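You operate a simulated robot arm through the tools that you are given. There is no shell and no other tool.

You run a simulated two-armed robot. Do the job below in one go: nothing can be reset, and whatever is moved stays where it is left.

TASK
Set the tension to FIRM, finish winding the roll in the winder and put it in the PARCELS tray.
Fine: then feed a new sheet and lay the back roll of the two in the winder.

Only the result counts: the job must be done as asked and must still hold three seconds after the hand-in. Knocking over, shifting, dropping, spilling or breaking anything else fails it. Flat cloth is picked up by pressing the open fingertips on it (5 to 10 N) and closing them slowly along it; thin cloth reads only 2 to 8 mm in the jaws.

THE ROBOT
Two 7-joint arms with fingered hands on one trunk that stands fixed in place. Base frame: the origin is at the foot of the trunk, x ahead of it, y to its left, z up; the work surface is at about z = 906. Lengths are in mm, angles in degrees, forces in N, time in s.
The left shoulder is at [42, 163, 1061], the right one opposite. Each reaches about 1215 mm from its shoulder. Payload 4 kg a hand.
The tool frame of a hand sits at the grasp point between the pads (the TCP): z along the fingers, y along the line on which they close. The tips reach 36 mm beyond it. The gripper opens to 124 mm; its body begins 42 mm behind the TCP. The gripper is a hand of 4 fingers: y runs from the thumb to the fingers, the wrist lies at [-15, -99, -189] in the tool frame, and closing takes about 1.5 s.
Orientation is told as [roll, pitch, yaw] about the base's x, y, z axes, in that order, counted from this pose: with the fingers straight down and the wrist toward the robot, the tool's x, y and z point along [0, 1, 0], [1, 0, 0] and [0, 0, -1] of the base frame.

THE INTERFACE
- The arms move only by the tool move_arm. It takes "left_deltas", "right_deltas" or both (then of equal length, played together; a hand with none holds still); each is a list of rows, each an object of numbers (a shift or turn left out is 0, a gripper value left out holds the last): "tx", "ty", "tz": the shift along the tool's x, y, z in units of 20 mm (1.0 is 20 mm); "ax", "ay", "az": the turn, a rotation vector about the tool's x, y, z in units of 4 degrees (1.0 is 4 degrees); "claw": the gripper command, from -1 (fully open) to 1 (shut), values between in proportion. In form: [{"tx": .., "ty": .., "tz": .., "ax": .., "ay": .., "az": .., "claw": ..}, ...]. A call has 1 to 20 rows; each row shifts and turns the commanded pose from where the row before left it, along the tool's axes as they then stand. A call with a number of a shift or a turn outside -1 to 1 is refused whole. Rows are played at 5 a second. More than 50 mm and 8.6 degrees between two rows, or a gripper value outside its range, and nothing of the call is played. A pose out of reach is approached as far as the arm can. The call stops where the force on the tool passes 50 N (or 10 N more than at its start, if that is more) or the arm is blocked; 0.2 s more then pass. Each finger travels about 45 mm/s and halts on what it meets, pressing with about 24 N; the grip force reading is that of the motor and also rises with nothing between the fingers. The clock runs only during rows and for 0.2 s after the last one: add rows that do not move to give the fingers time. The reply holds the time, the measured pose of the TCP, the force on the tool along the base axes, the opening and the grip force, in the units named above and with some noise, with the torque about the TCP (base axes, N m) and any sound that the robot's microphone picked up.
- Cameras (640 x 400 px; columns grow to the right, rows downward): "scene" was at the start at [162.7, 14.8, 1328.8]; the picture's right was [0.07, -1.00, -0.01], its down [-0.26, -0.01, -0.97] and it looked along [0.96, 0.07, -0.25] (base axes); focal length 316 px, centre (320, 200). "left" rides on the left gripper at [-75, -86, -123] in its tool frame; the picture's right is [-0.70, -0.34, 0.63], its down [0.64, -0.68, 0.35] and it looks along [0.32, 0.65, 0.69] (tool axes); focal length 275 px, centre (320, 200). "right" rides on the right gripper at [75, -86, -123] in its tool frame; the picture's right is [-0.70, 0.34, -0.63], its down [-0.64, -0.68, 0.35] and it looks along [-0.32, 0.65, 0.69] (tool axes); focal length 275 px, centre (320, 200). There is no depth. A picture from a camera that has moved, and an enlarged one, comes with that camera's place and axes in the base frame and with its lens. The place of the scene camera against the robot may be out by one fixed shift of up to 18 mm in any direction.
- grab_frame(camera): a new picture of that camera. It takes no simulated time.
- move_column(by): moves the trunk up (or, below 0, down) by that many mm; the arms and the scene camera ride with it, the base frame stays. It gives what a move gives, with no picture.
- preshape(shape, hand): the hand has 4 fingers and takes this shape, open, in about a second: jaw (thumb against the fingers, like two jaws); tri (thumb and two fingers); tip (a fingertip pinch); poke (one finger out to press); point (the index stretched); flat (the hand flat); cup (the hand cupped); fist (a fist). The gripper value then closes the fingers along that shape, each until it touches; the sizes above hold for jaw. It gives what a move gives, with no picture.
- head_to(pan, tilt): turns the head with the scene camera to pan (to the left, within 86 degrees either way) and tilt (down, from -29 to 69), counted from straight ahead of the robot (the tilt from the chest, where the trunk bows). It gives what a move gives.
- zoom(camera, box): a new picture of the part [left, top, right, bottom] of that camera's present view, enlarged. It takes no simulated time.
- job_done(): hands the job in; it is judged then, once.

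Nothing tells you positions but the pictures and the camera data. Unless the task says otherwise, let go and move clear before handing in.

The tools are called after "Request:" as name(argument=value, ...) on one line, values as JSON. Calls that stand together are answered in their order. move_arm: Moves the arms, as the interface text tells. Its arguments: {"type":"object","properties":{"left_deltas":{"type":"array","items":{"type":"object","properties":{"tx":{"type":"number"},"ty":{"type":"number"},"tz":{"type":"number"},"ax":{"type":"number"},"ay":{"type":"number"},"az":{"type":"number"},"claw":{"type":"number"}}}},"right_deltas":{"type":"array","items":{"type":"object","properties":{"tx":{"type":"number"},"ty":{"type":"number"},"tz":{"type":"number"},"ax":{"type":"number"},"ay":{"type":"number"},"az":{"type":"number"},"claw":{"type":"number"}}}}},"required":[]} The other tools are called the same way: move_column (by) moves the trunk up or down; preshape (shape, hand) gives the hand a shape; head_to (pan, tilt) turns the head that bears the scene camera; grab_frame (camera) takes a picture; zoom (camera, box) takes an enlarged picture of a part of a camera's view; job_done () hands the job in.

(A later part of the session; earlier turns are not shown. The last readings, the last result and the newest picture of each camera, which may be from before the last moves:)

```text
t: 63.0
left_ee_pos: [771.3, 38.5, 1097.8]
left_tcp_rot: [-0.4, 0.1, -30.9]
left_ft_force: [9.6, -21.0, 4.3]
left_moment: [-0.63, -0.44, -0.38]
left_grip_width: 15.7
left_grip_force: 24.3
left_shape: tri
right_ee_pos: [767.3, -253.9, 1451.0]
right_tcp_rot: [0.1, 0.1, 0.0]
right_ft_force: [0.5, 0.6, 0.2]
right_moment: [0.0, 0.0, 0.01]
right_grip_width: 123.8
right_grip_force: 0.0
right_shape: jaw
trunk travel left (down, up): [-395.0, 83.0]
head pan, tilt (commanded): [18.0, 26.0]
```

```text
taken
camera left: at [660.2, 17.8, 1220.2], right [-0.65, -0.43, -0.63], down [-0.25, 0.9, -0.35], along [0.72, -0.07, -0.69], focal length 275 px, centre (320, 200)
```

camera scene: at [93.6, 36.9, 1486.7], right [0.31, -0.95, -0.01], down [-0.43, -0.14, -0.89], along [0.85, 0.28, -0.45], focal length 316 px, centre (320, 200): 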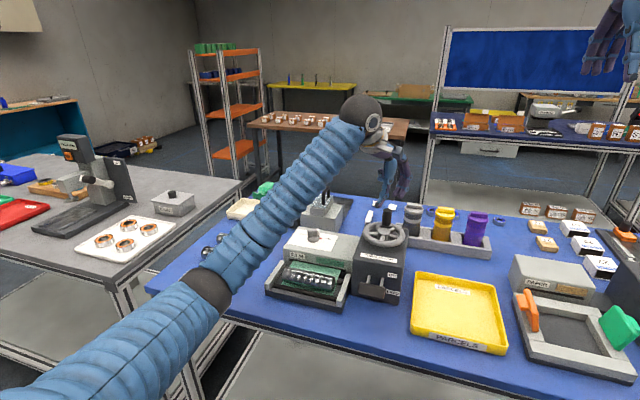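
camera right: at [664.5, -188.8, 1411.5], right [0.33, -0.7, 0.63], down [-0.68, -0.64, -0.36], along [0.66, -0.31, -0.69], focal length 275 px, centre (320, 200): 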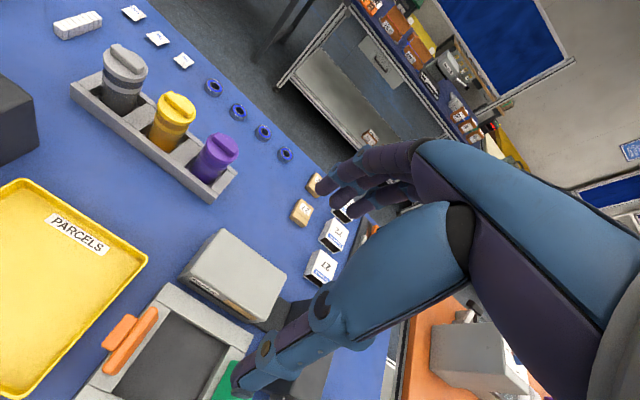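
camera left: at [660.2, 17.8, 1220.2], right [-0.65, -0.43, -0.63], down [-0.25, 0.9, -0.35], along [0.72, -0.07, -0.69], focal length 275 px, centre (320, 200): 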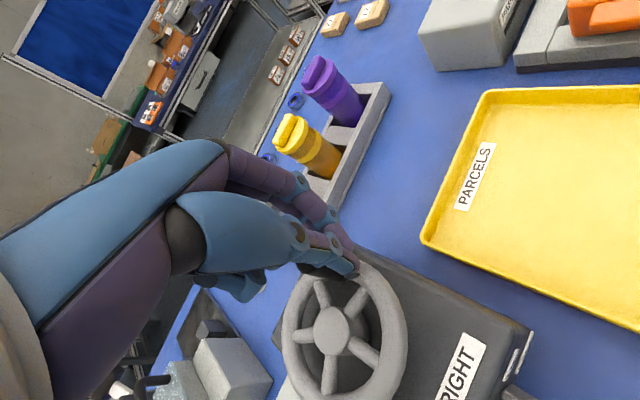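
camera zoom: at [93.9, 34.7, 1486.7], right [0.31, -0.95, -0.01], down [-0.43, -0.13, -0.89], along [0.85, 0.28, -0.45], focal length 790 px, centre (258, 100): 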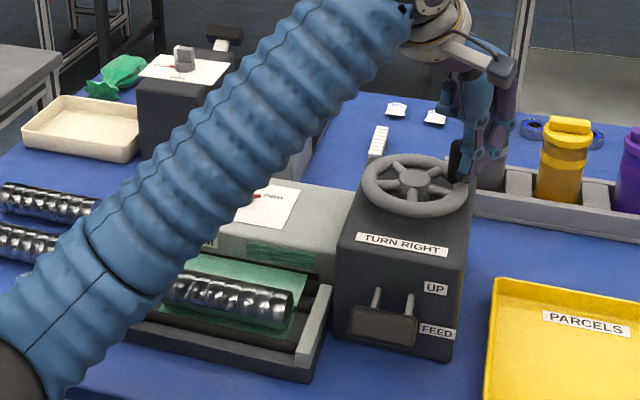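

The handle is slipping out sideways (opening down to 16 mm), because the wheel needs about 20 N and the pinch can't hold that across the fingers. I'll let go, rise, and push the handle round from behind with one extended finger instead.

Request:
move_arm(left_deltas=[{"claw": 0.4}, {"claw": 0.0}, {}, {"tz": -1}, {"tz": -1}, {"tz": -1}, {"tz": -1}, {}])

Request:
preshape(hand="left", shape="poke")

Request:
grab_frame(camera="left")

Request:
zoom(camera="scene", box=[330, 100, 460, 260])

```text
t: 64.8
left_ee_pos: [772.6, 41.3, 1175.8]
left_tcp_rot: [-0.3, 0.1, -30.8]
left_ft_force: [-0.2, -0.5, -1.4]
left_moment: [0.01, 0.02, 0.0]
left_grip_width: 61.8
left_grip_force: 0.1
left_shape: tri
right_ee_pos: [767.4, -251.9, 1453.1]
right_tcp_rot: [0.0, 0.0, -0.1]
right_ft_force: [0.5, 0.5, 0.6]
right_moment: [0.0, 0.0, -0.01]
right_grip_width: 124.1
right_grip_force: 0.0
right_shape: jaw
trunk travel left (down, up): [-395.0, 83.0]
head pan, tilt (commanded): [18.0, 26.0]
```

```text
t: 65.7
left_ee_pos: [772.1, 41.8, 1176.6]
left_tcp_rot: [-0.2, 0.0, -30.8]
left_ft_force: [0.7, 0.1, -0.1]
left_moment: [0.0, -0.03, -0.05]
left_grip_width: 0.0
left_grip_force: 0.0
left_shape: poke
right_ee_pos: [768.3, -251.1, 1451.3]
right_tcp_rot: [0.0, 0.1, 0.1]
right_ft_force: [-0.1, -0.9, -0.2]
right_moment: [0.02, 0.05, -0.02]
right_grip_width: 123.6
right_grip_force: 0.0
right_shape: jaw
trunk travel left (down, up): [-395.0, 83.0]
head pan, tilt (commanded): [18.0, 26.0]
```

```text
taken
camera left: at [661.0, 21.2, 1299.3], right [-0.65, -0.43, -0.63], down [-0.26, 0.9, -0.35], along [0.72, -0.06, -0.69], focal length 275 px, centre (320, 200)
```

left: 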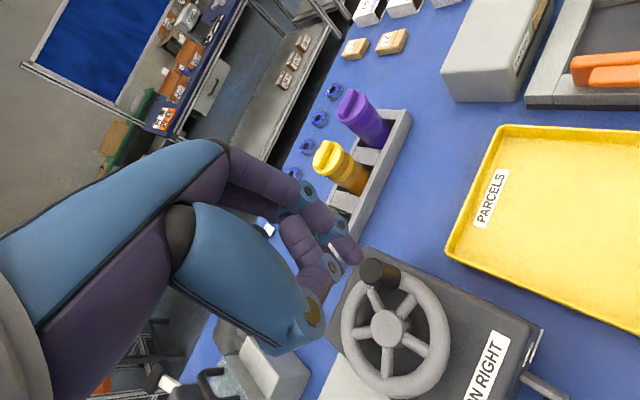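

```text
2.50 times, centred on (395, 180) of scene
camera zoom: at [93.5, 36.9, 1486.7], right [0.31, -0.95, -0.01], down [-0.43, -0.14, -0.89], along [0.85, 0.28, -0.45], focal length 790 px, centre (132, 250)
```

zoom: 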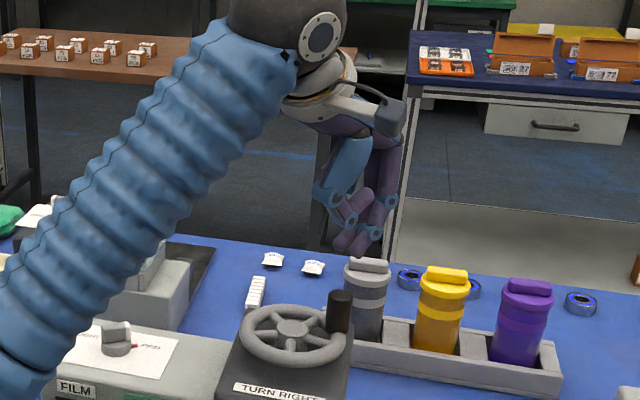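

The wheel has actually turned about 84°, and the handle is now at about (777, 41). I'll look closely at the poke shape before using it.

Request:
zoom(camera="scene", box=[370, 130, 440, 215])

Request:
zoom(camera="left", box=[220, 150, 480, 380])

```text
4.71 times, centred on (405, 172) of scene
camera zoom: at [93.5, 36.9, 1486.7], right [0.31, -0.95, -0.01], down [-0.43, -0.14, -0.89], along [0.85, 0.28, -0.45], focal length 1488 px, centre (-80, 329)
```

zoom: 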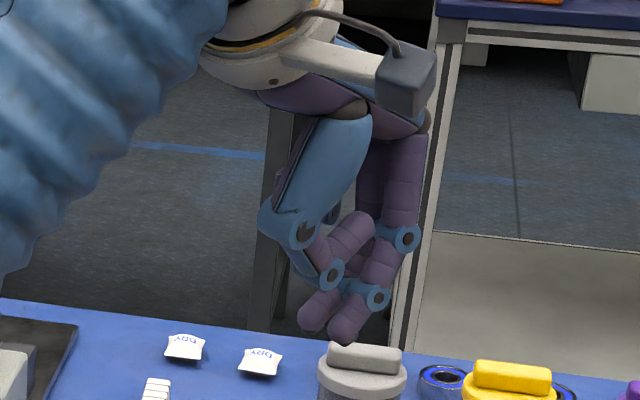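

```text
1.74 times, centred on (350, 265) of left
camera zoom: at [661.0, 21.2, 1299.3], right [-0.65, -0.43, -0.63], down [-0.26, 0.9, -0.35], along [0.72, -0.06, -0.69], focal length 479 px, centre (268, 87)
```

zoom: 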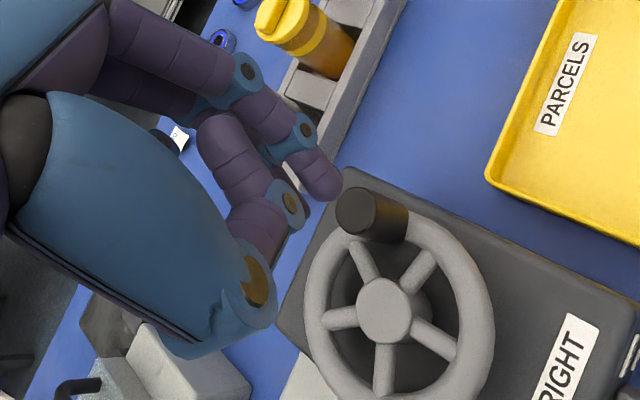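

Request:
preshape(hand="left", shape="point")

Request:
zoom(camera="scene", box=[370, 130, 440, 215])

Request:
zoom(camera="left", box=[220, 150, 480, 380])

```text
t: 66.6
left_ee_pos: [773.0, 41.0, 1176.8]
left_tcp_rot: [-0.2, 0.1, -30.7]
left_ft_force: [-0.9, 0.4, 0.0]
left_moment: [0.03, -0.03, 0.0]
left_grip_width: 116.1
left_grip_force: 0.0
left_shape: point
right_ee_pos: [767.8, -252.6, 1452.1]
right_tcp_rot: [-0.1, 0.1, 0.0]
right_ft_force: [0.5, 0.0, -0.2]
right_moment: [0.01, 0.0, 0.01]
right_grip_width: 123.6
right_grip_force: 0.1
right_shape: jaw
trunk travel left (down, up): [-395.0, 83.0]
head pan, tilt (commanded): [18.0, 26.0]
```

```text
4.71 times, centred on (405, 172) of scene
camera zoom: at [93.5, 36.8, 1486.7], right [0.31, -0.95, -0.01], down [-0.43, -0.14, -0.89], along [0.85, 0.28, -0.45], focal length 1488 px, centre (-80, 329)
```

zoom: 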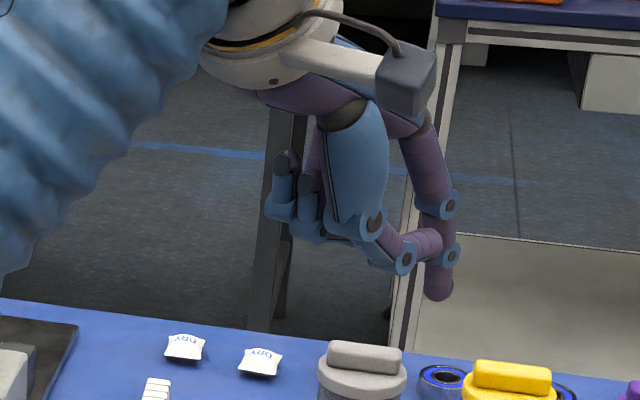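

```text
1.74 times, centred on (350, 265) of left
camera zoom: at [661.0, 21.2, 1299.4], right [-0.65, -0.43, -0.63], down [-0.26, 0.9, -0.35], along [0.72, -0.06, -0.69], focal length 479 px, centre (268, 87)
```

zoom: 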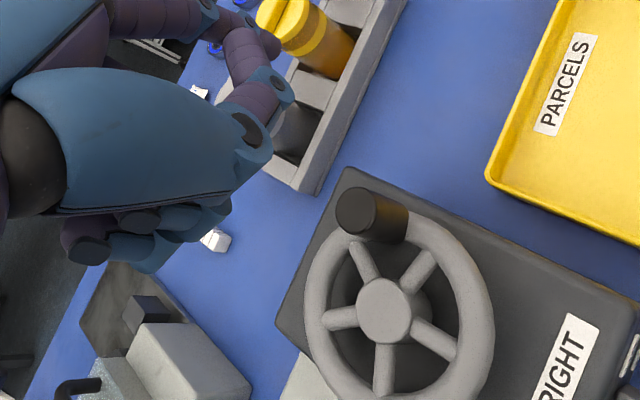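

Point isn't suitable either. "Jaw" should cage the handle: the two inner fingers and the thumb grip it while the outer fingers close past it on both sides, so it can't slide out sideways. I'll set that up over the handle.

Request:
preshape(hand="left", shape="jaw")

Request:
move_arm(left_deltas=[{"tx": 0.15, "ty": 0.15, "claw": 0.0}, {}, {}, {"tz": 1}, {"tz": 1}, {"tz": 0.5}, {}])

Request:
grab_frame(camera="left")

Request:
zoom(camera="scene", box=[350, 150, 440, 260])

```text
t: 67.5
left_ee_pos: [771.8, 41.6, 1175.8]
left_tcp_rot: [-0.2, 0.1, -30.9]
left_ft_force: [-0.8, 0.3, -0.2]
left_moment: [-0.01, 0.0, -0.02]
left_grip_width: 123.5
left_grip_force: 0.0
left_shape: jaw
right_ee_pos: [767.5, -252.6, 1453.1]
right_tcp_rot: [0.0, 0.1, -0.1]
right_ft_force: [-0.2, 0.5, 0.8]
right_moment: [0.0, 0.01, -0.04]
right_grip_width: 123.7
right_grip_force: 0.0
right_shape: jaw
trunk travel left (down, up): [-395.0, 83.0]
head pan, tilt (commanded): [18.0, 26.0]
```

```text
t: 69.1
left_ee_pos: [775.8, 41.8, 1126.6]
left_tcp_rot: [-0.2, 0.1, -30.8]
left_ft_force: [0.2, -0.5, 0.2]
left_moment: [-0.01, 0.0, -0.01]
left_grip_width: 62.2
left_grip_force: 0.1
left_shape: jaw
right_ee_pos: [767.3, -252.0, 1450.8]
right_tcp_rot: [-0.1, 0.1, 0.0]
right_ft_force: [0.7, -0.8, -0.8]
right_moment: [0.01, 0.02, -0.02]
right_grip_width: 123.7
right_grip_force: 0.2
right_shape: jaw
trunk travel left (down, up): [-395.0, 83.0]
head pan, tilt (commanded): [18.0, 26.0]
```

```text
taken
camera left: at [664.5, 22.0, 1250.0], right [-0.65, -0.43, -0.63], down [-0.26, 0.9, -0.35], along [0.72, -0.06, -0.69], focal length 275 px, centre (320, 200)
```

left: 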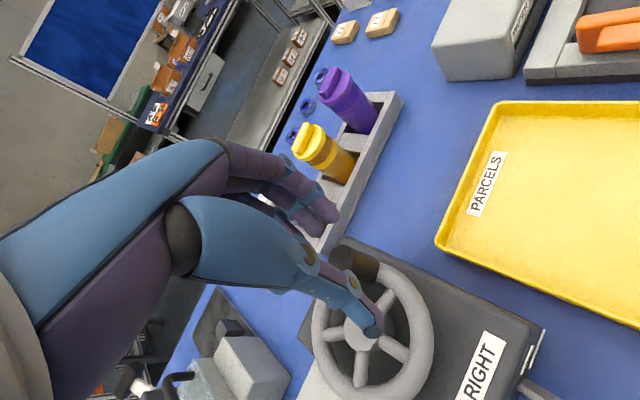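

```text
3.64 times, centred on (395, 205) of scene
camera zoom: at [93.5, 36.8, 1486.8], right [0.31, -0.95, -0.01], down [-0.43, -0.14, -0.89], along [0.85, 0.28, -0.45], focal length 1149 px, centre (47, 182)
```

zoom: 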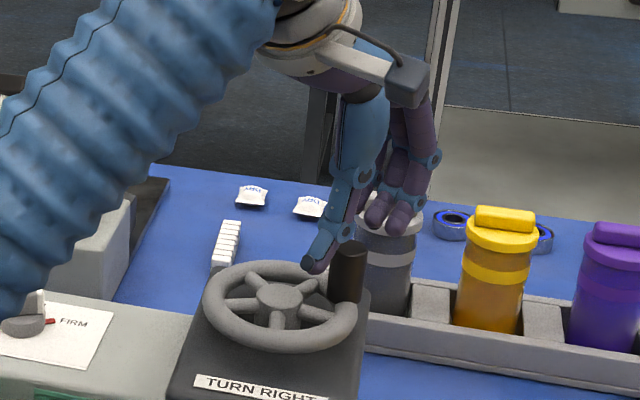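

Request:
move_arm(left_deltas=[{"tz": 0.8}, {"tz": 0.7}, {}, {"claw": 0.3}, {"claw": 0.5}, {"claw": 0.7}, {"claw": 0.9}, {"claw": 1.0}, {}, {}, {}])

Request:
grab_frame(camera="left")

Request:
zoom(camera="scene", box=[350, 150, 440, 260])

```text
t: 71.5
left_ee_pos: [775.6, 42.7, 1096.3]
left_tcp_rot: [-0.2, 0.0, -30.8]
left_ft_force: [0.0, -3.8, 7.4]
left_moment: [-0.3, -0.59, 0.0]
left_grip_width: 14.5
left_grip_force: 23.8
left_shape: jaw
right_ee_pos: [766.5, -253.2, 1453.1]
right_tcp_rot: [0.0, 0.1, 0.1]
right_ft_force: [0.4, 0.5, -1.0]
right_moment: [0.01, 0.04, -0.04]
right_grip_width: 123.7
right_grip_force: 0.1
right_shape: jaw
trunk travel left (down, up): [-395.0, 83.0]
head pan, tilt (commanded): [18.0, 26.0]
```

```text
taken
camera left: at [664.8, 22.5, 1220.2], right [-0.65, -0.43, -0.63], down [-0.26, 0.9, -0.35], along [0.72, -0.06, -0.69], focal length 275 px, centre (320, 200)
```

left: 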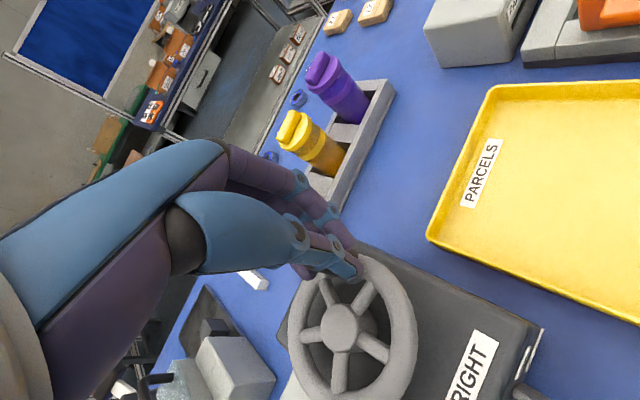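

```text
3.64 times, centred on (395, 205) of scene
camera zoom: at [93.0, 36.5, 1486.8], right [0.31, -0.95, -0.01], down [-0.43, -0.14, -0.89], along [0.85, 0.28, -0.45], focal length 1149 px, centre (47, 182)
```

zoom: 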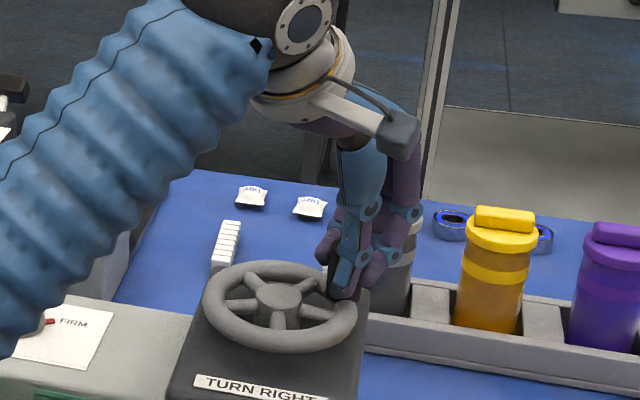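

The handle is caged now, with fingers on several sides. I'll crank the next quarter turn and check.

Request:
move_arm(left_deltas=[{"tx": -0.331, "ty": -0.567}, {"tx": -0.14, "ty": -0.642}, {"tx": 0.065, "ty": -0.654}, {"tx": 0.264, "ty": -0.602}, {"tx": 0.437, "ty": -0.491}])

Request:
zoom(camera="scene", box=[250, 150, 450, 320])

Request:
grab_frame(camera="left")

```text
t: 72.5
left_ee_pos: [729.9, 51.2, 1097.8]
left_tcp_rot: [-0.7, -0.1, -31.6]
left_ft_force: [-12.2, -41.9, 2.4]
left_moment: [-1.23, 0.01, -1.29]
left_grip_width: 8.0
left_grip_force: 23.9
left_shape: jaw
right_ee_pos: [766.9, -251.3, 1452.1]
right_tcp_rot: [0.1, 0.1, 0.2]
right_ft_force: [0.7, 0.3, 0.2]
right_moment: [-0.04, 0.01, -0.01]
right_grip_width: 123.8
right_grip_force: 0.1
right_shape: jaw
trunk travel left (down, up): [-395.0, 83.0]
head pan, tilt (commanded): [18.0, 26.0]
stopped in row 4 (left hand): the force on the tool passed its limit at 54 N (the readings are from after the stop); the commanded pose is now the measured one
```

```text
2.35 times, centred on (350, 235) of scene
camera zoom: at [92.2, 34.1, 1486.8], right [0.31, -0.95, -0.01], down [-0.43, -0.13, -0.89], along [0.85, 0.28, -0.45], focal length 744 px, centre (249, 118)
```

zoom: 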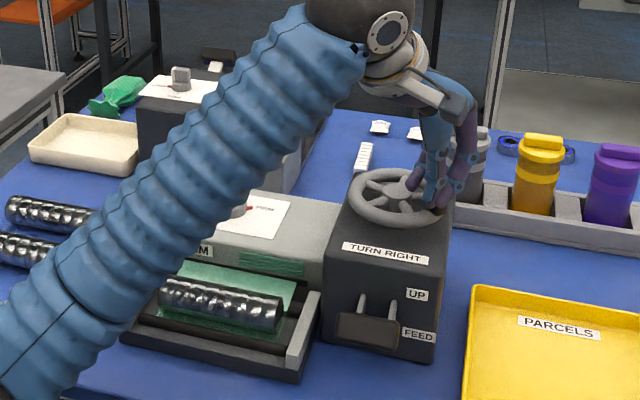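

```text
taken
camera left: at [619.3, 33.9, 1221.0], right [-0.65, -0.42, -0.63], down [-0.24, 0.9, -0.35], along [0.72, -0.08, -0.69], focal length 275 px, centre (320, 200)
```

left: 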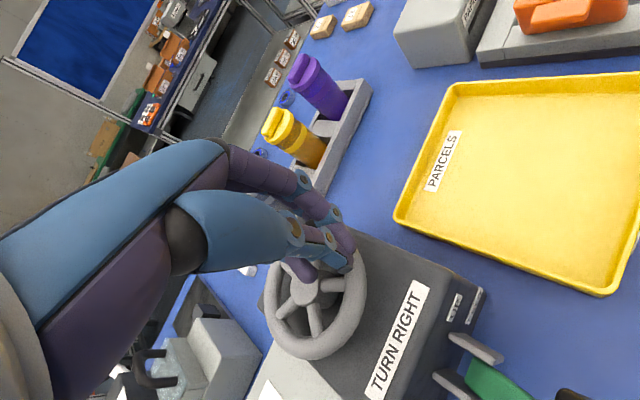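

Request:
zoom(camera="scene", box=[350, 170, 420, 240])

Request:
zoom(camera="left", box=[240, 200, 400, 370])

```text
5.71 times, centred on (385, 205) of scene
camera zoom: at [92.2, 34.1, 1486.8], right [0.31, -0.95, -0.01], down [-0.43, -0.13, -0.89], along [0.85, 0.28, -0.45], focal length 1806 px, centre (-51, 171)
```

zoom: 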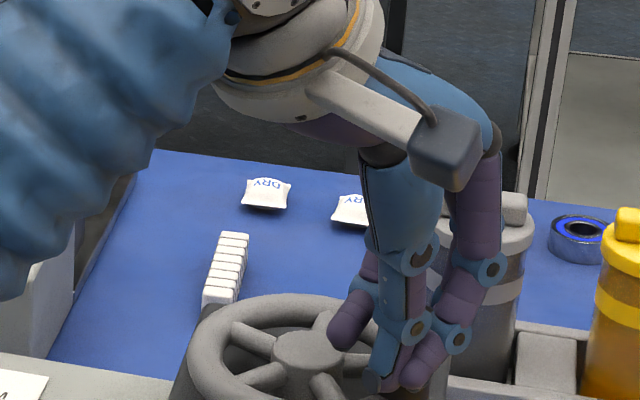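

```text
2.35 times, centred on (320, 285) of left
camera zoom: at [619.3, 33.9, 1221.0], right [-0.65, -0.42, -0.63], down [-0.24, 0.9, -0.35], along [0.72, -0.08, -0.69], focal length 648 px, centre (320, 0)
```

zoom: 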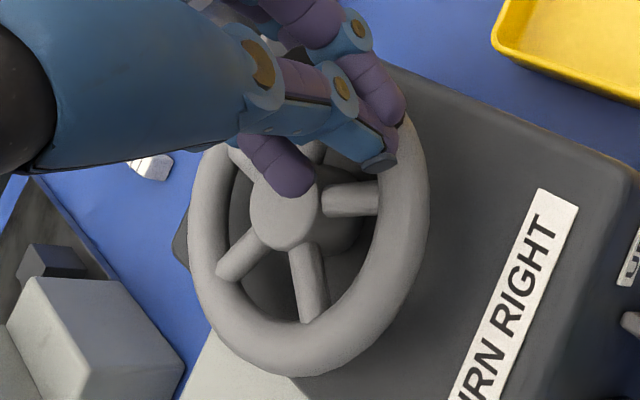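

Gripping tightly makes the handle twist in the fingers (about 1.3 Nm), and that is what stopped the move. I'll release, lift and see where the handle is, then push it from behind with a compact finger post.

Request:
move_arm(left_deltas=[{"claw": 0.6}, {"claw": 0.2}, {"claw": -0.1}, {}, {"tz": -1}, {"tz": -1}, {"tz": -1}, {"tz": -0.5}, {}])

Request:
grab_frame(camera="left")

Request:
zoom(camera="scene", box=[250, 150, 450, 320])

```text
t: 74.5
left_ee_pos: [734.1, 58.6, 1166.3]
left_tcp_rot: [-0.4, 0.0, -31.1]
left_ft_force: [-0.7, -0.3, -0.2]
left_moment: [0.03, 0.0, 0.02]
left_grip_width: 68.2
left_grip_force: 0.1
left_shape: jaw
right_ee_pos: [769.2, -251.8, 1451.9]
right_tcp_rot: [0.0, 0.2, 0.1]
right_ft_force: [0.2, 0.4, 0.4]
right_moment: [0.0, -0.02, -0.01]
right_grip_width: 123.4
right_grip_force: 0.0
right_shape: jaw
trunk travel left (down, up): [-395.0, 83.0]
head pan, tilt (commanded): [18.0, 26.0]
```

```text
taken
camera left: at [622.2, 39.0, 1289.6], right [-0.65, -0.43, -0.63], down [-0.25, 0.9, -0.35], along [0.72, -0.07, -0.69], focal length 275 px, centre (320, 200)
```

left: 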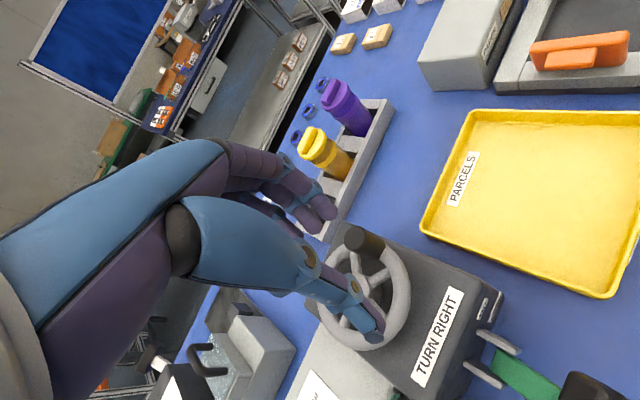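

```text
2.35 times, centred on (350, 235) of scene
camera zoom: at [93.6, 37.1, 1486.7], right [0.31, -0.95, -0.01], down [-0.43, -0.14, -0.89], along [0.85, 0.28, -0.45], focal length 744 px, centre (249, 118)
```

zoom: 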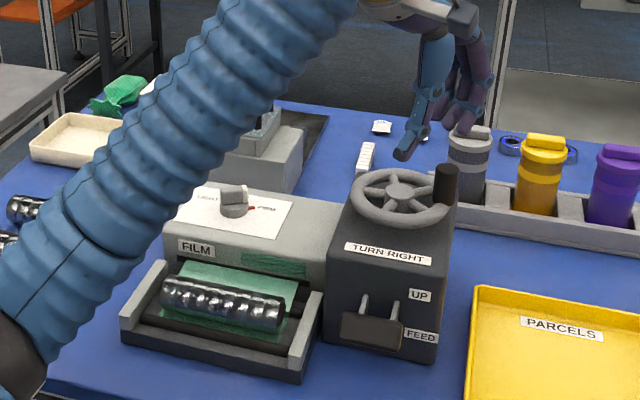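

The handle is at about (761, 40), so the wheel has turned roughly 104° in all. I'll close the hand into a tight three-finger post, bring it down behind the handle, and push round the rim's circle.

Request:
preshape(hand="left", shape="tri")

Request:
move_arm(left_deltas=[{"tx": 0.274, "ty": 0.752, "claw": 1.0}, {"tx": 0.274, "ty": 0.752}, {"tx": 0.274, "ty": 0.752}, {"tx": 0.274, "ty": 0.752}, {}, {}, {}, {}, {}, {}, {}])

Request:
grab_frame(camera="left")

Request:
zoom(camera="scene", box=[340, 130, 440, 250])

```text
t: 75.4
left_ee_pos: [732.9, 59.1, 1166.5]
left_tcp_rot: [-0.4, 0.1, -31.1]
left_ft_force: [-1.1, -0.4, 0.4]
left_moment: [-0.06, -0.01, -0.02]
left_grip_width: 123.8
left_grip_force: 0.0
left_shape: tri
right_ee_pos: [767.7, -249.4, 1451.8]
right_tcp_rot: [0.0, 0.1, 0.1]
right_ft_force: [-0.4, 0.1, 0.8]
right_moment: [-0.02, 0.02, 0.0]
right_grip_width: 123.6
right_grip_force: 0.1
right_shape: jaw
trunk travel left (down, up): [-395.0, 83.0]
head pan, tilt (commanded): [18.0, 26.0]
```

```text
t: 77.8
left_ee_pos: [797.6, 46.6, 1165.2]
left_tcp_rot: [-0.3, 0.0, -31.2]
left_ft_force: [-0.2, 1.4, 0.0]
left_moment: [-0.04, -0.01, 0.0]
left_grip_width: 0.0
left_grip_force: 23.7
left_shape: tri
right_ee_pos: [766.8, -250.4, 1452.1]
right_tcp_rot: [0.1, 0.0, 0.2]
right_ft_force: [-0.3, 0.4, -0.1]
right_moment: [0.01, -0.01, 0.0]
right_grip_width: 123.8
right_grip_force: 0.1
right_shape: jaw
trunk travel left (down, up): [-395.0, 83.0]
head pan, tilt (commanded): [18.0, 26.0]
```

```text
taken
camera left: at [685.2, 26.4, 1289.1], right [-0.65, -0.42, -0.63], down [-0.25, 0.9, -0.35], along [0.72, -0.07, -0.69], focal length 275 px, centre (320, 200)
```

left: 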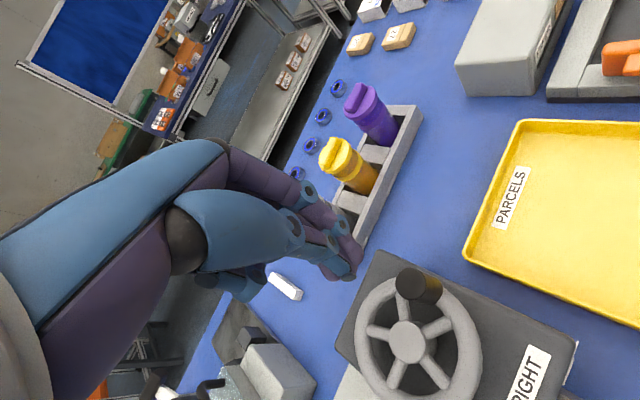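

```text
3.33 times, centred on (390, 190) of scene
camera zoom: at [93.6, 36.8, 1486.7], right [0.31, -0.95, -0.01], down [-0.43, -0.14, -0.89], along [0.85, 0.28, -0.45], focal length 1054 px, centre (87, 233)
```

zoom: 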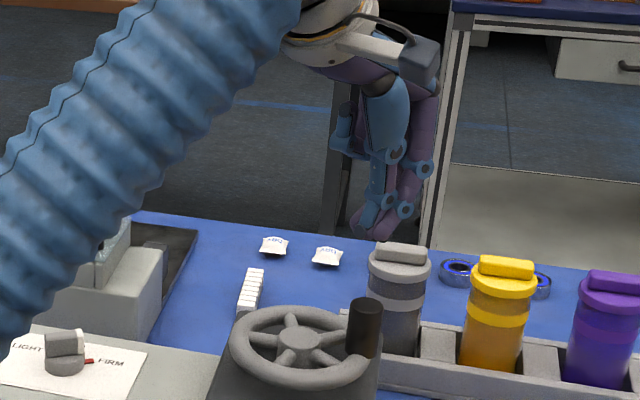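

Request:
move_arm(left_deltas=[{"tx": 0.25, "ty": 0.08}, {"tz": 1}, {"tz": 1}, {"tz": 1}, {"tz": 0.55}, {}])

Request:
grab_frame(camera="left")

Request:
zoom(camera="scene", box=[340, 130, 440, 250])

```text
t: 79.2
left_ee_pos: [801.2, 48.7, 1094.8]
left_tcp_rot: [-0.4, 0.0, -31.1]
left_ft_force: [0.4, 0.9, 0.5]
left_moment: [0.01, 0.01, -0.02]
left_grip_width: 0.0
left_grip_force: 24.1
left_shape: tri
right_ee_pos: [767.4, -249.1, 1453.3]
right_tcp_rot: [-0.1, 0.2, 0.1]
right_ft_force: [-0.4, 0.4, 0.1]
right_moment: [0.03, 0.03, -0.03]
right_grip_width: 123.6
right_grip_force: 0.0
right_shape: jaw
trunk travel left (down, up): [-395.0, 83.0]
head pan, tilt (commanded): [18.0, 26.0]
```

```text
taken
camera left: at [689.4, 29.7, 1218.7], right [-0.65, -0.42, -0.63], down [-0.25, 0.9, -0.35], along [0.72, -0.07, -0.69], focal length 275 px, centre (320, 200)
```

left: 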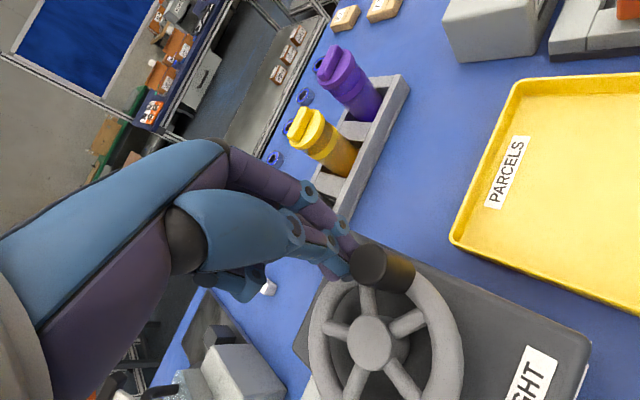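

```text
3.33 times, centred on (390, 190) of scene
camera zoom: at [93.4, 36.8, 1486.8], right [0.31, -0.95, -0.01], down [-0.43, -0.14, -0.89], along [0.85, 0.28, -0.45], focal length 1054 px, centre (87, 233)
```

zoom: 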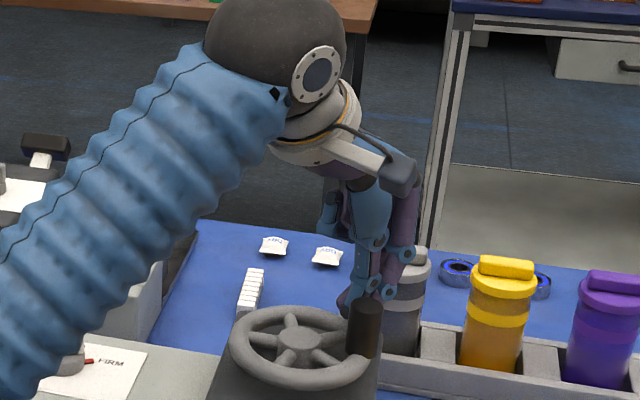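

Now the first push: about 90° clockwise along the circle behind the handle.

Request:
move_arm(left_deltas=[{"tx": -0.58, "ty": -0.27}, {"tx": -0.536, "ty": -0.481}, {"tx": -0.361, "ty": -0.623}, {"tx": -0.151, "ty": -0.704}, {"tx": 0.074, "ty": -0.716}])

Request:
grab_frame(camera="left")

Request:
zoom(camera="scene", box=[250, 150, 450, 320])

```text
t: 80.4
left_ee_pos: [736.0, 53.5, 1097.0]
left_tcp_rot: [-0.4, 0.0, -31.2]
left_ft_force: [0.6, -0.9, -0.8]
left_moment: [-0.03, -0.02, 0.01]
left_grip_width: 0.1
left_grip_force: 23.8
left_shape: tri
right_ee_pos: [768.3, -249.9, 1453.0]
right_tcp_rot: [0.0, 0.0, 0.1]
right_ft_force: [0.1, -0.1, -0.1]
right_moment: [0.0, 0.03, 0.01]
right_grip_width: 123.7
right_grip_force: 0.0
right_shape: jaw
trunk travel left (down, up): [-395.0, 83.0]
head pan, tilt (commanded): [18.0, 26.0]
```

```text
taken
camera left: at [625.0, 32.6, 1220.8], right [-0.65, -0.42, -0.63], down [-0.25, 0.9, -0.35], along [0.72, -0.07, -0.69], focal length 275 px, centre (320, 200)
```

left: 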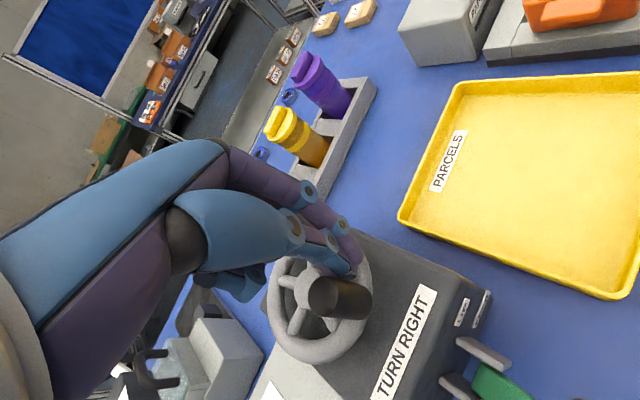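

```text
2.35 times, centred on (350, 235) of scene
camera zoom: at [93.3, 37.0, 1486.7], right [0.31, -0.95, -0.01], down [-0.43, -0.14, -0.89], along [0.85, 0.28, -0.45], focal length 744 px, centre (249, 118)
```

zoom: 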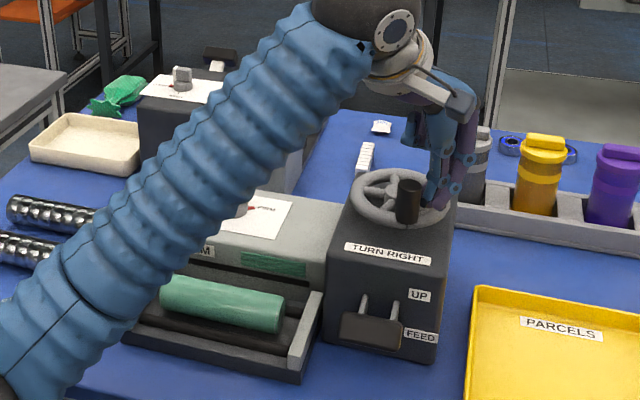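

The push works with almost no force, and the roll now looks wrapped all round in green film. I'll look closely to see whether the winding is complete.

Request:
zoom(camera="scene", box=[285, 250, 365, 310])

Request:
zoom(camera="scene", box=[340, 200, 400, 250])

```text
6.67 times, centred on (325, 280) of scene
camera zoom: at [93.3, 37.0, 1486.7], right [0.31, -0.95, -0.01], down [-0.43, -0.14, -0.89], along [0.85, 0.28, -0.45], focal length 2107 px, centre (287, -333)
```

zoom: 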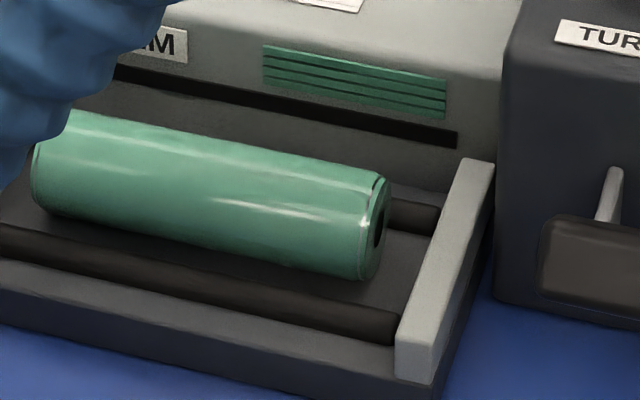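

```text
8.00 times, centred on (370, 225) of scene
camera zoom: at [93.3, 37.0, 1486.7], right [0.31, -0.95, -0.01], down [-0.43, -0.14, -0.89], along [0.85, 0.28, -0.45], focal length 2529 px, centre (-80, 0)
```

zoom: 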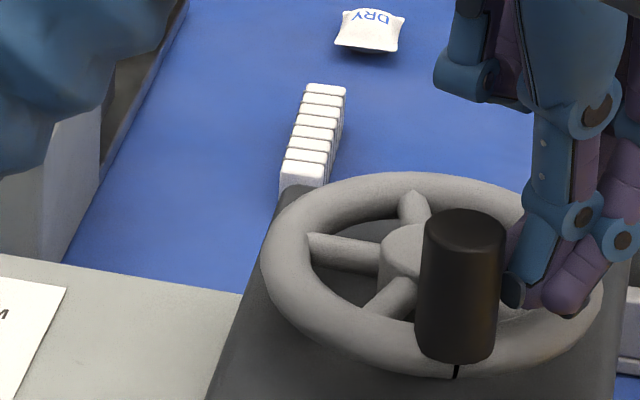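

The film is wound fully round the roll with no tail at the slot. I'll lift clear and inspect it with the hand camera before picking it up.

Request:
move_arm(left_deltas=[{"tz": -1}, {"tz": -1}, {"tz": -1}, {"tz": -1}, {"tz": -1}, {"tx": 1, "ty": -1}, {"tx": 1, "ty": -1}, {"tx": 1, "ty": -1}, {"tx": 1, "ty": -1}, {"tx": 1, "ty": -0.5}, {"tx": 1}, {"tx": 1}, {}])

Request:
grab_frame(camera="left")

Request:
grab_frame(camera="scene")

```text
t: 83.2
left_ee_pos: [733.1, 218.6, 1195.3]
left_tcp_rot: [-0.5, 0.1, -31.2]
left_ft_force: [0.4, -0.1, -0.1]
left_moment: [-0.03, -0.01, 0.02]
left_grip_width: 0.0
left_grip_force: 23.7
left_shape: tri
right_ee_pos: [767.6, -250.4, 1452.8]
right_tcp_rot: [0.0, 0.1, 0.1]
right_ft_force: [-0.1, 0.3, 0.7]
right_moment: [0.03, -0.02, -0.01]
right_grip_width: 123.6
right_grip_force: 0.1
right_shape: jaw
trunk travel left (down, up): [-395.0, 83.0]
head pan, tilt (commanded): [18.0, 26.0]
```

```text
taken
camera left: at [621.8, 200.3, 1318.7], right [-0.65, -0.42, -0.63], down [-0.25, 0.9, -0.35], along [0.72, -0.07, -0.69], focal length 275 px, centre (320, 200)
```

left: 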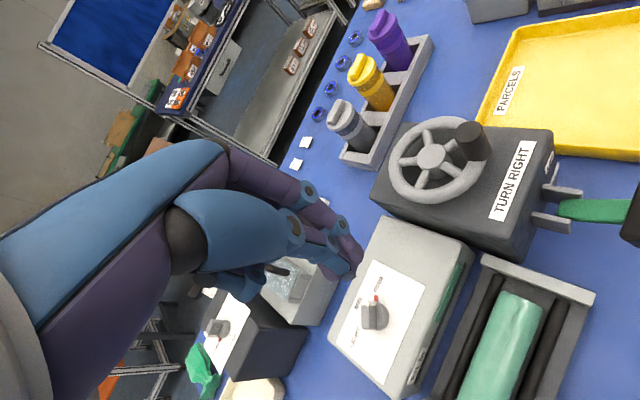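

```text
taken
camera scene: at [93.5, 36.5, 1486.7], right [0.31, -0.95, -0.01], down [-0.43, -0.14, -0.89], along [0.85, 0.28, -0.45], focal length 316 px, centre (320, 200)
```

scene: 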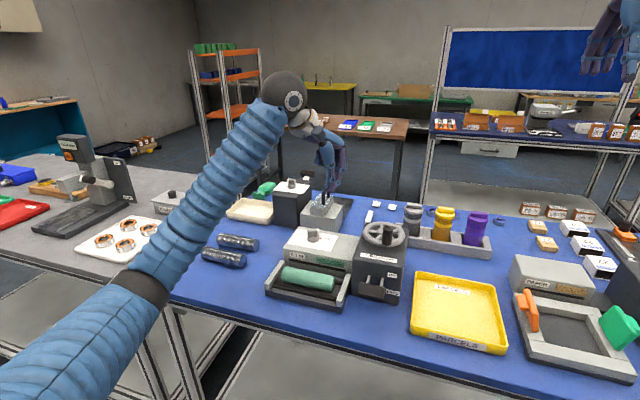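

Request:
zoom(camera="left", box=[430, 250, 610, 400])

Request:
zoom(camera="scene", box=[255, 220, 415, 320])

Request:
zoom(camera="left", box=[380, 100, 500, 210])

```text
2.67 times, centred on (520, 325) of left
camera zoom: at [621.8, 200.3, 1318.7], right [-0.65, -0.42, -0.63], down [-0.25, 0.9, -0.35], along [0.72, -0.07, -0.69], focal length 734 px, centre (-213, -133)
```

zoom: 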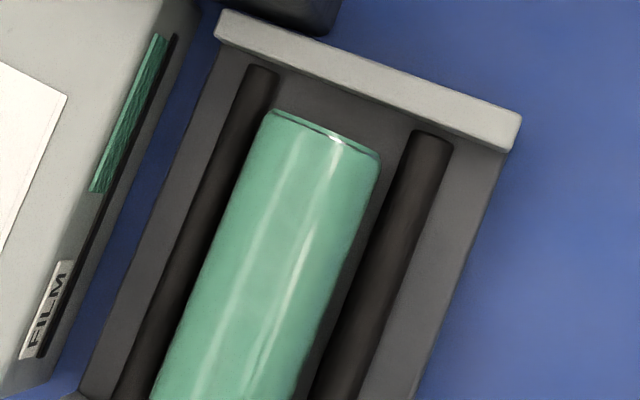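

```text
4.00 times, centred on (335, 270) of scene
camera zoom: at [93.5, 36.5, 1486.7], right [0.31, -0.95, -0.01], down [-0.43, -0.14, -0.89], along [0.85, 0.28, -0.45], focal length 1264 px, centre (260, -80)
```

zoom: 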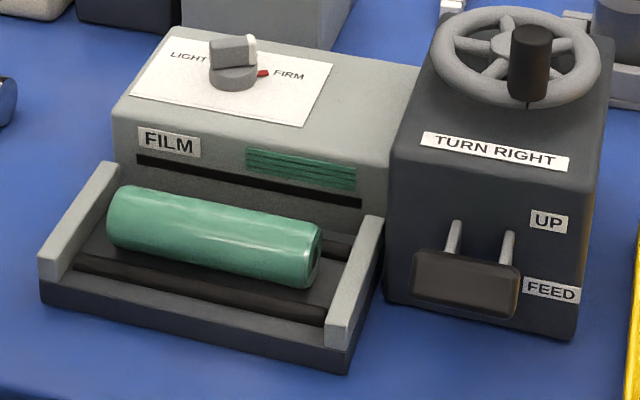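

```text
3.64 times, centred on (440, 155) of left
camera zoom: at [621.8, 200.3, 1318.7], right [-0.65, -0.42, -0.63], down [-0.25, 0.9, -0.35], along [0.72, -0.07, -0.69], focal length 1001 px, centre (-116, 364)
```

zoom: 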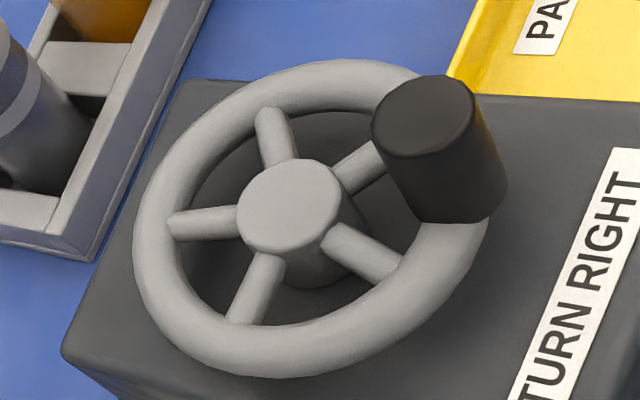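

The roll is wound. I'll turn the hand to yaw 0 (its grip then closes fore-aft across the roll) and move to a spot where the hand camera sees the roll and tray well.

Request:
move_arm(left_deltas=[{"az": -0.98, "claw": 0.3}, {"az": -0.98}, {"az": -0.98}, {"az": -0.98}, {"az": -0.98}, {"az": -0.98}, {"az": -0.98}, {"az": -0.98}, {"tx": 0.68, "ty": -0.94}, {"tx": 0.68, "ty": -0.94}, {"tx": 0.68, "ty": -0.94}, {"tx": 0.68, "ty": -0.94}, {"tx": 0.68, "ty": -0.94}, {"tx": 0.68, "ty": -0.94}, {}])

Request:
preshape(hand="left", shape="jaw")

Request:
grab_frame(camera="left")

Request:
grab_frame(camera="scene")

```text
t: 86.4
left_ee_pos: [618.9, 299.5, 1193.4]
left_tcp_rot: [-0.3, 0.3, 0.2]
left_ft_force: [-0.3, -0.7, 0.2]
left_moment: [0.02, 0.08, 0.0]
left_grip_width: 43.1
left_grip_force: 0.0
left_shape: tri
right_ee_pos: [768.4, -250.9, 1452.0]
right_tcp_rot: [0.0, 0.0, 0.0]
right_ft_force: [0.1, 0.4, 0.0]
right_moment: [0.0, 0.03, 0.0]
right_grip_width: 123.7
right_grip_force: 0.0
right_shape: jaw
trunk travel left (down, up): [-395.0, 83.0]
head pan, tilt (commanded): [18.0, 26.0]
```

```text
t: 87.3
left_ee_pos: [619.0, 299.0, 1194.8]
left_tcp_rot: [-0.2, 0.3, 0.2]
left_ft_force: [0.6, 0.5, -0.8]
left_moment: [-0.02, 0.0, -0.02]
left_grip_width: 123.5
left_grip_force: 0.2
left_shape: jaw
right_ee_pos: [767.1, -250.0, 1452.4]
right_tcp_rot: [0.0, 0.1, 0.1]
right_ft_force: [-0.7, -0.3, 0.5]
right_moment: [0.0, 0.01, 0.04]
right_grip_width: 123.7
right_grip_force: 0.1
right_shape: jaw
trunk travel left (down, up): [-395.0, 83.0]
head pan, tilt (commanded): [18.0, 26.0]
```

```text
taken
camera left: at [534.4, 224.4, 1318.2], right [-0.34, -0.7, -0.63], down [-0.69, 0.64, -0.35], along [0.65, 0.31, -0.7], focal length 275 px, centre (320, 200)
```

left: 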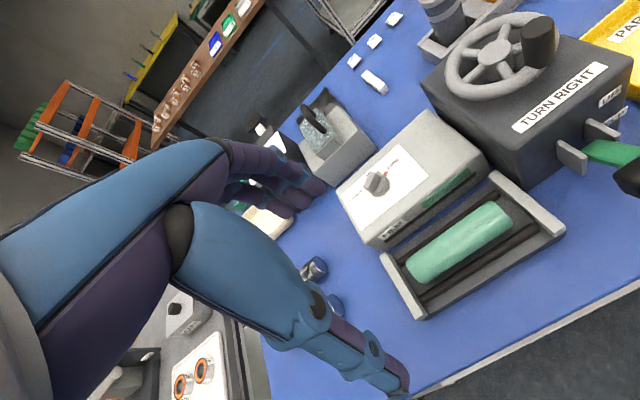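

```text
taken
camera scene: at [93.5, 36.9, 1486.7], right [0.31, -0.95, -0.01], down [-0.43, -0.14, -0.89], along [0.85, 0.28, -0.45], focal length 316 px, centre (320, 200)
```

scene: 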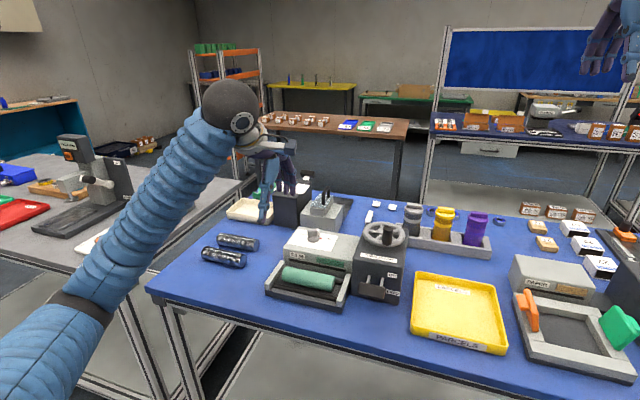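

Request:
zoom(camera="left", box=[370, 170, 580, 325])

Request:
zoom(camera="scene", box=[190, 210, 400, 320])

```text
2.58 times, centred on (475, 248) of left
camera zoom: at [534.4, 224.4, 1318.2], right [-0.34, -0.7, -0.63], down [-0.69, 0.64, -0.35], along [0.65, 0.31, -0.7], focal length 710 px, centre (-80, 77)
```

zoom: 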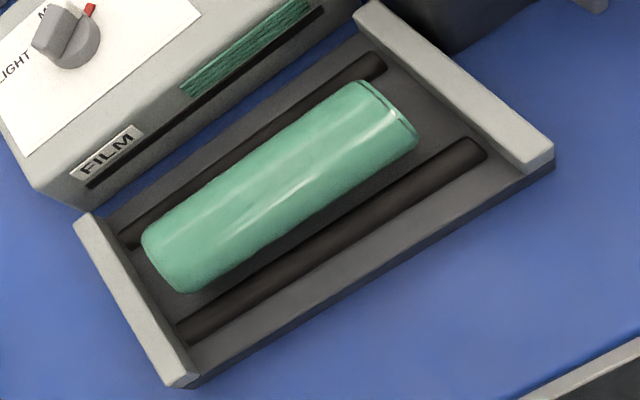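

```text
3.05 times, centred on (295, 265) of scene
camera zoom: at [93.5, 36.9, 1486.7], right [0.31, -0.95, -0.01], down [-0.43, -0.14, -0.89], along [0.85, 0.28, -0.45], focal length 963 px, centre (396, 2)
```

zoom: 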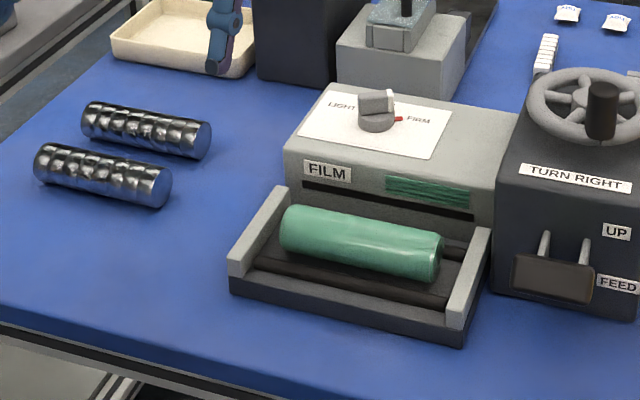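

The wound roll lies along y at x≈666, spans y≈185–314, and has its axis at z≈935 with about 38 mm diameter, between two low black bars. I'll bring the hand over its middle with the jaw a bit wider than the roll.

Request:
move_arm(left_deltas=[{"tx": -0.82, "ty": 0.78, "claw": 0.05}, {"tx": -0.82, "ty": 0.78}, {"tx": -0.82, "ty": 0.78}, {"tz": 1}, {"tz": 1}, {"tz": 1}, {"tz": 1}, {"tz": 1}, {"tz": 1}, {"tz": 1}, {"tz": 1}, {"tz": 0.7}, {}])

Request:
grab_frame(camera="left")

Request:
zoom(camera="scene", box=[240, 180, 400, 320])

Request:
grab_frame(camera="scene")

```text
t: 90.1
left_ee_pos: [664.9, 250.1, 1021.0]
left_tcp_rot: [-0.3, 0.3, 0.1]
left_ft_force: [-0.6, 0.5, -0.5]
left_moment: [-0.01, 0.0, 0.03]
left_grip_width: 59.0
left_grip_force: 0.0
left_shape: jaw
right_ee_pos: [767.6, -249.7, 1452.8]
right_tcp_rot: [0.1, 0.2, 0.1]
right_ft_force: [-1.1, 0.4, -0.1]
right_moment: [-0.02, 0.01, 0.02]
right_grip_width: 124.0
right_grip_force: 0.0
right_shape: jaw
trunk travel left (down, up): [-395.0, 83.0]
head pan, tilt (commanded): [18.0, 26.0]
```

```text
taken
camera left: at [581.1, 174.9, 1145.3], right [-0.34, -0.7, -0.63], down [-0.69, 0.64, -0.35], along [0.65, 0.31, -0.7], focal length 275 px, centre (320, 200)
```

left: 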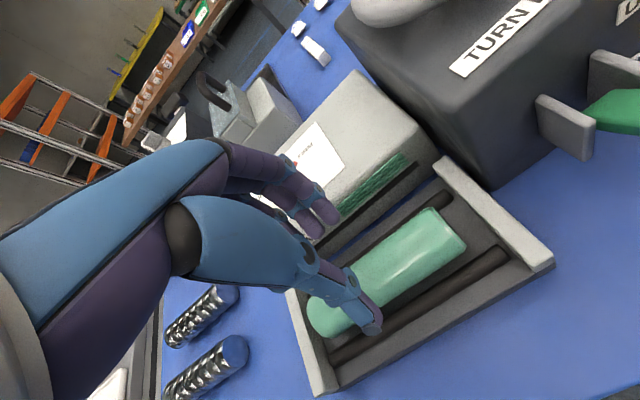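

```text
2.86 times, centred on (320, 250) of scene
camera zoom: at [93.4, 36.9, 1486.8], right [0.31, -0.95, -0.01], down [-0.43, -0.14, -0.89], along [0.85, 0.28, -0.45], focal length 903 px, centre (320, 57)
```

zoom: 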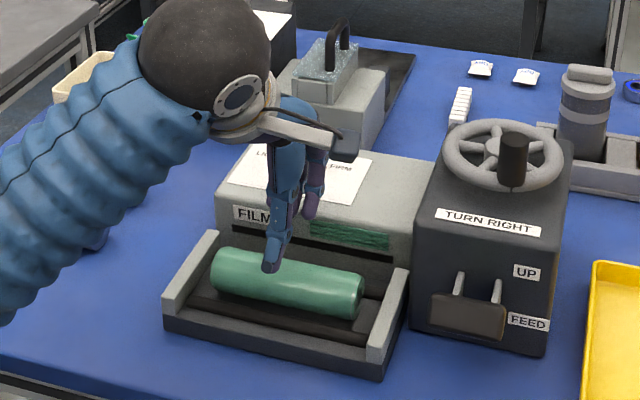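

```text
taken
camera scene: at [93.4, 36.9, 1486.8], right [0.31, -0.95, -0.01], down [-0.43, -0.14, -0.89], along [0.85, 0.28, -0.45], focal length 316 px, centre (320, 200)
```

scene: 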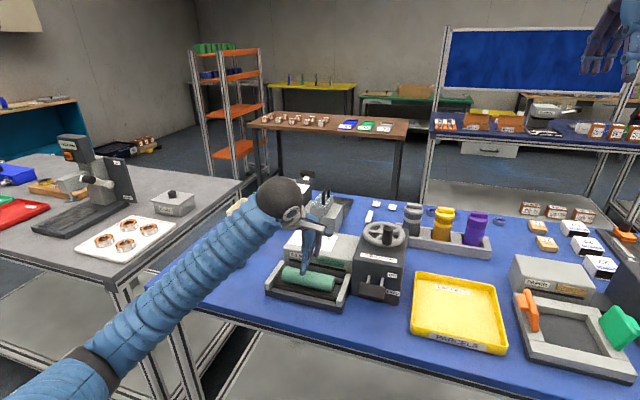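

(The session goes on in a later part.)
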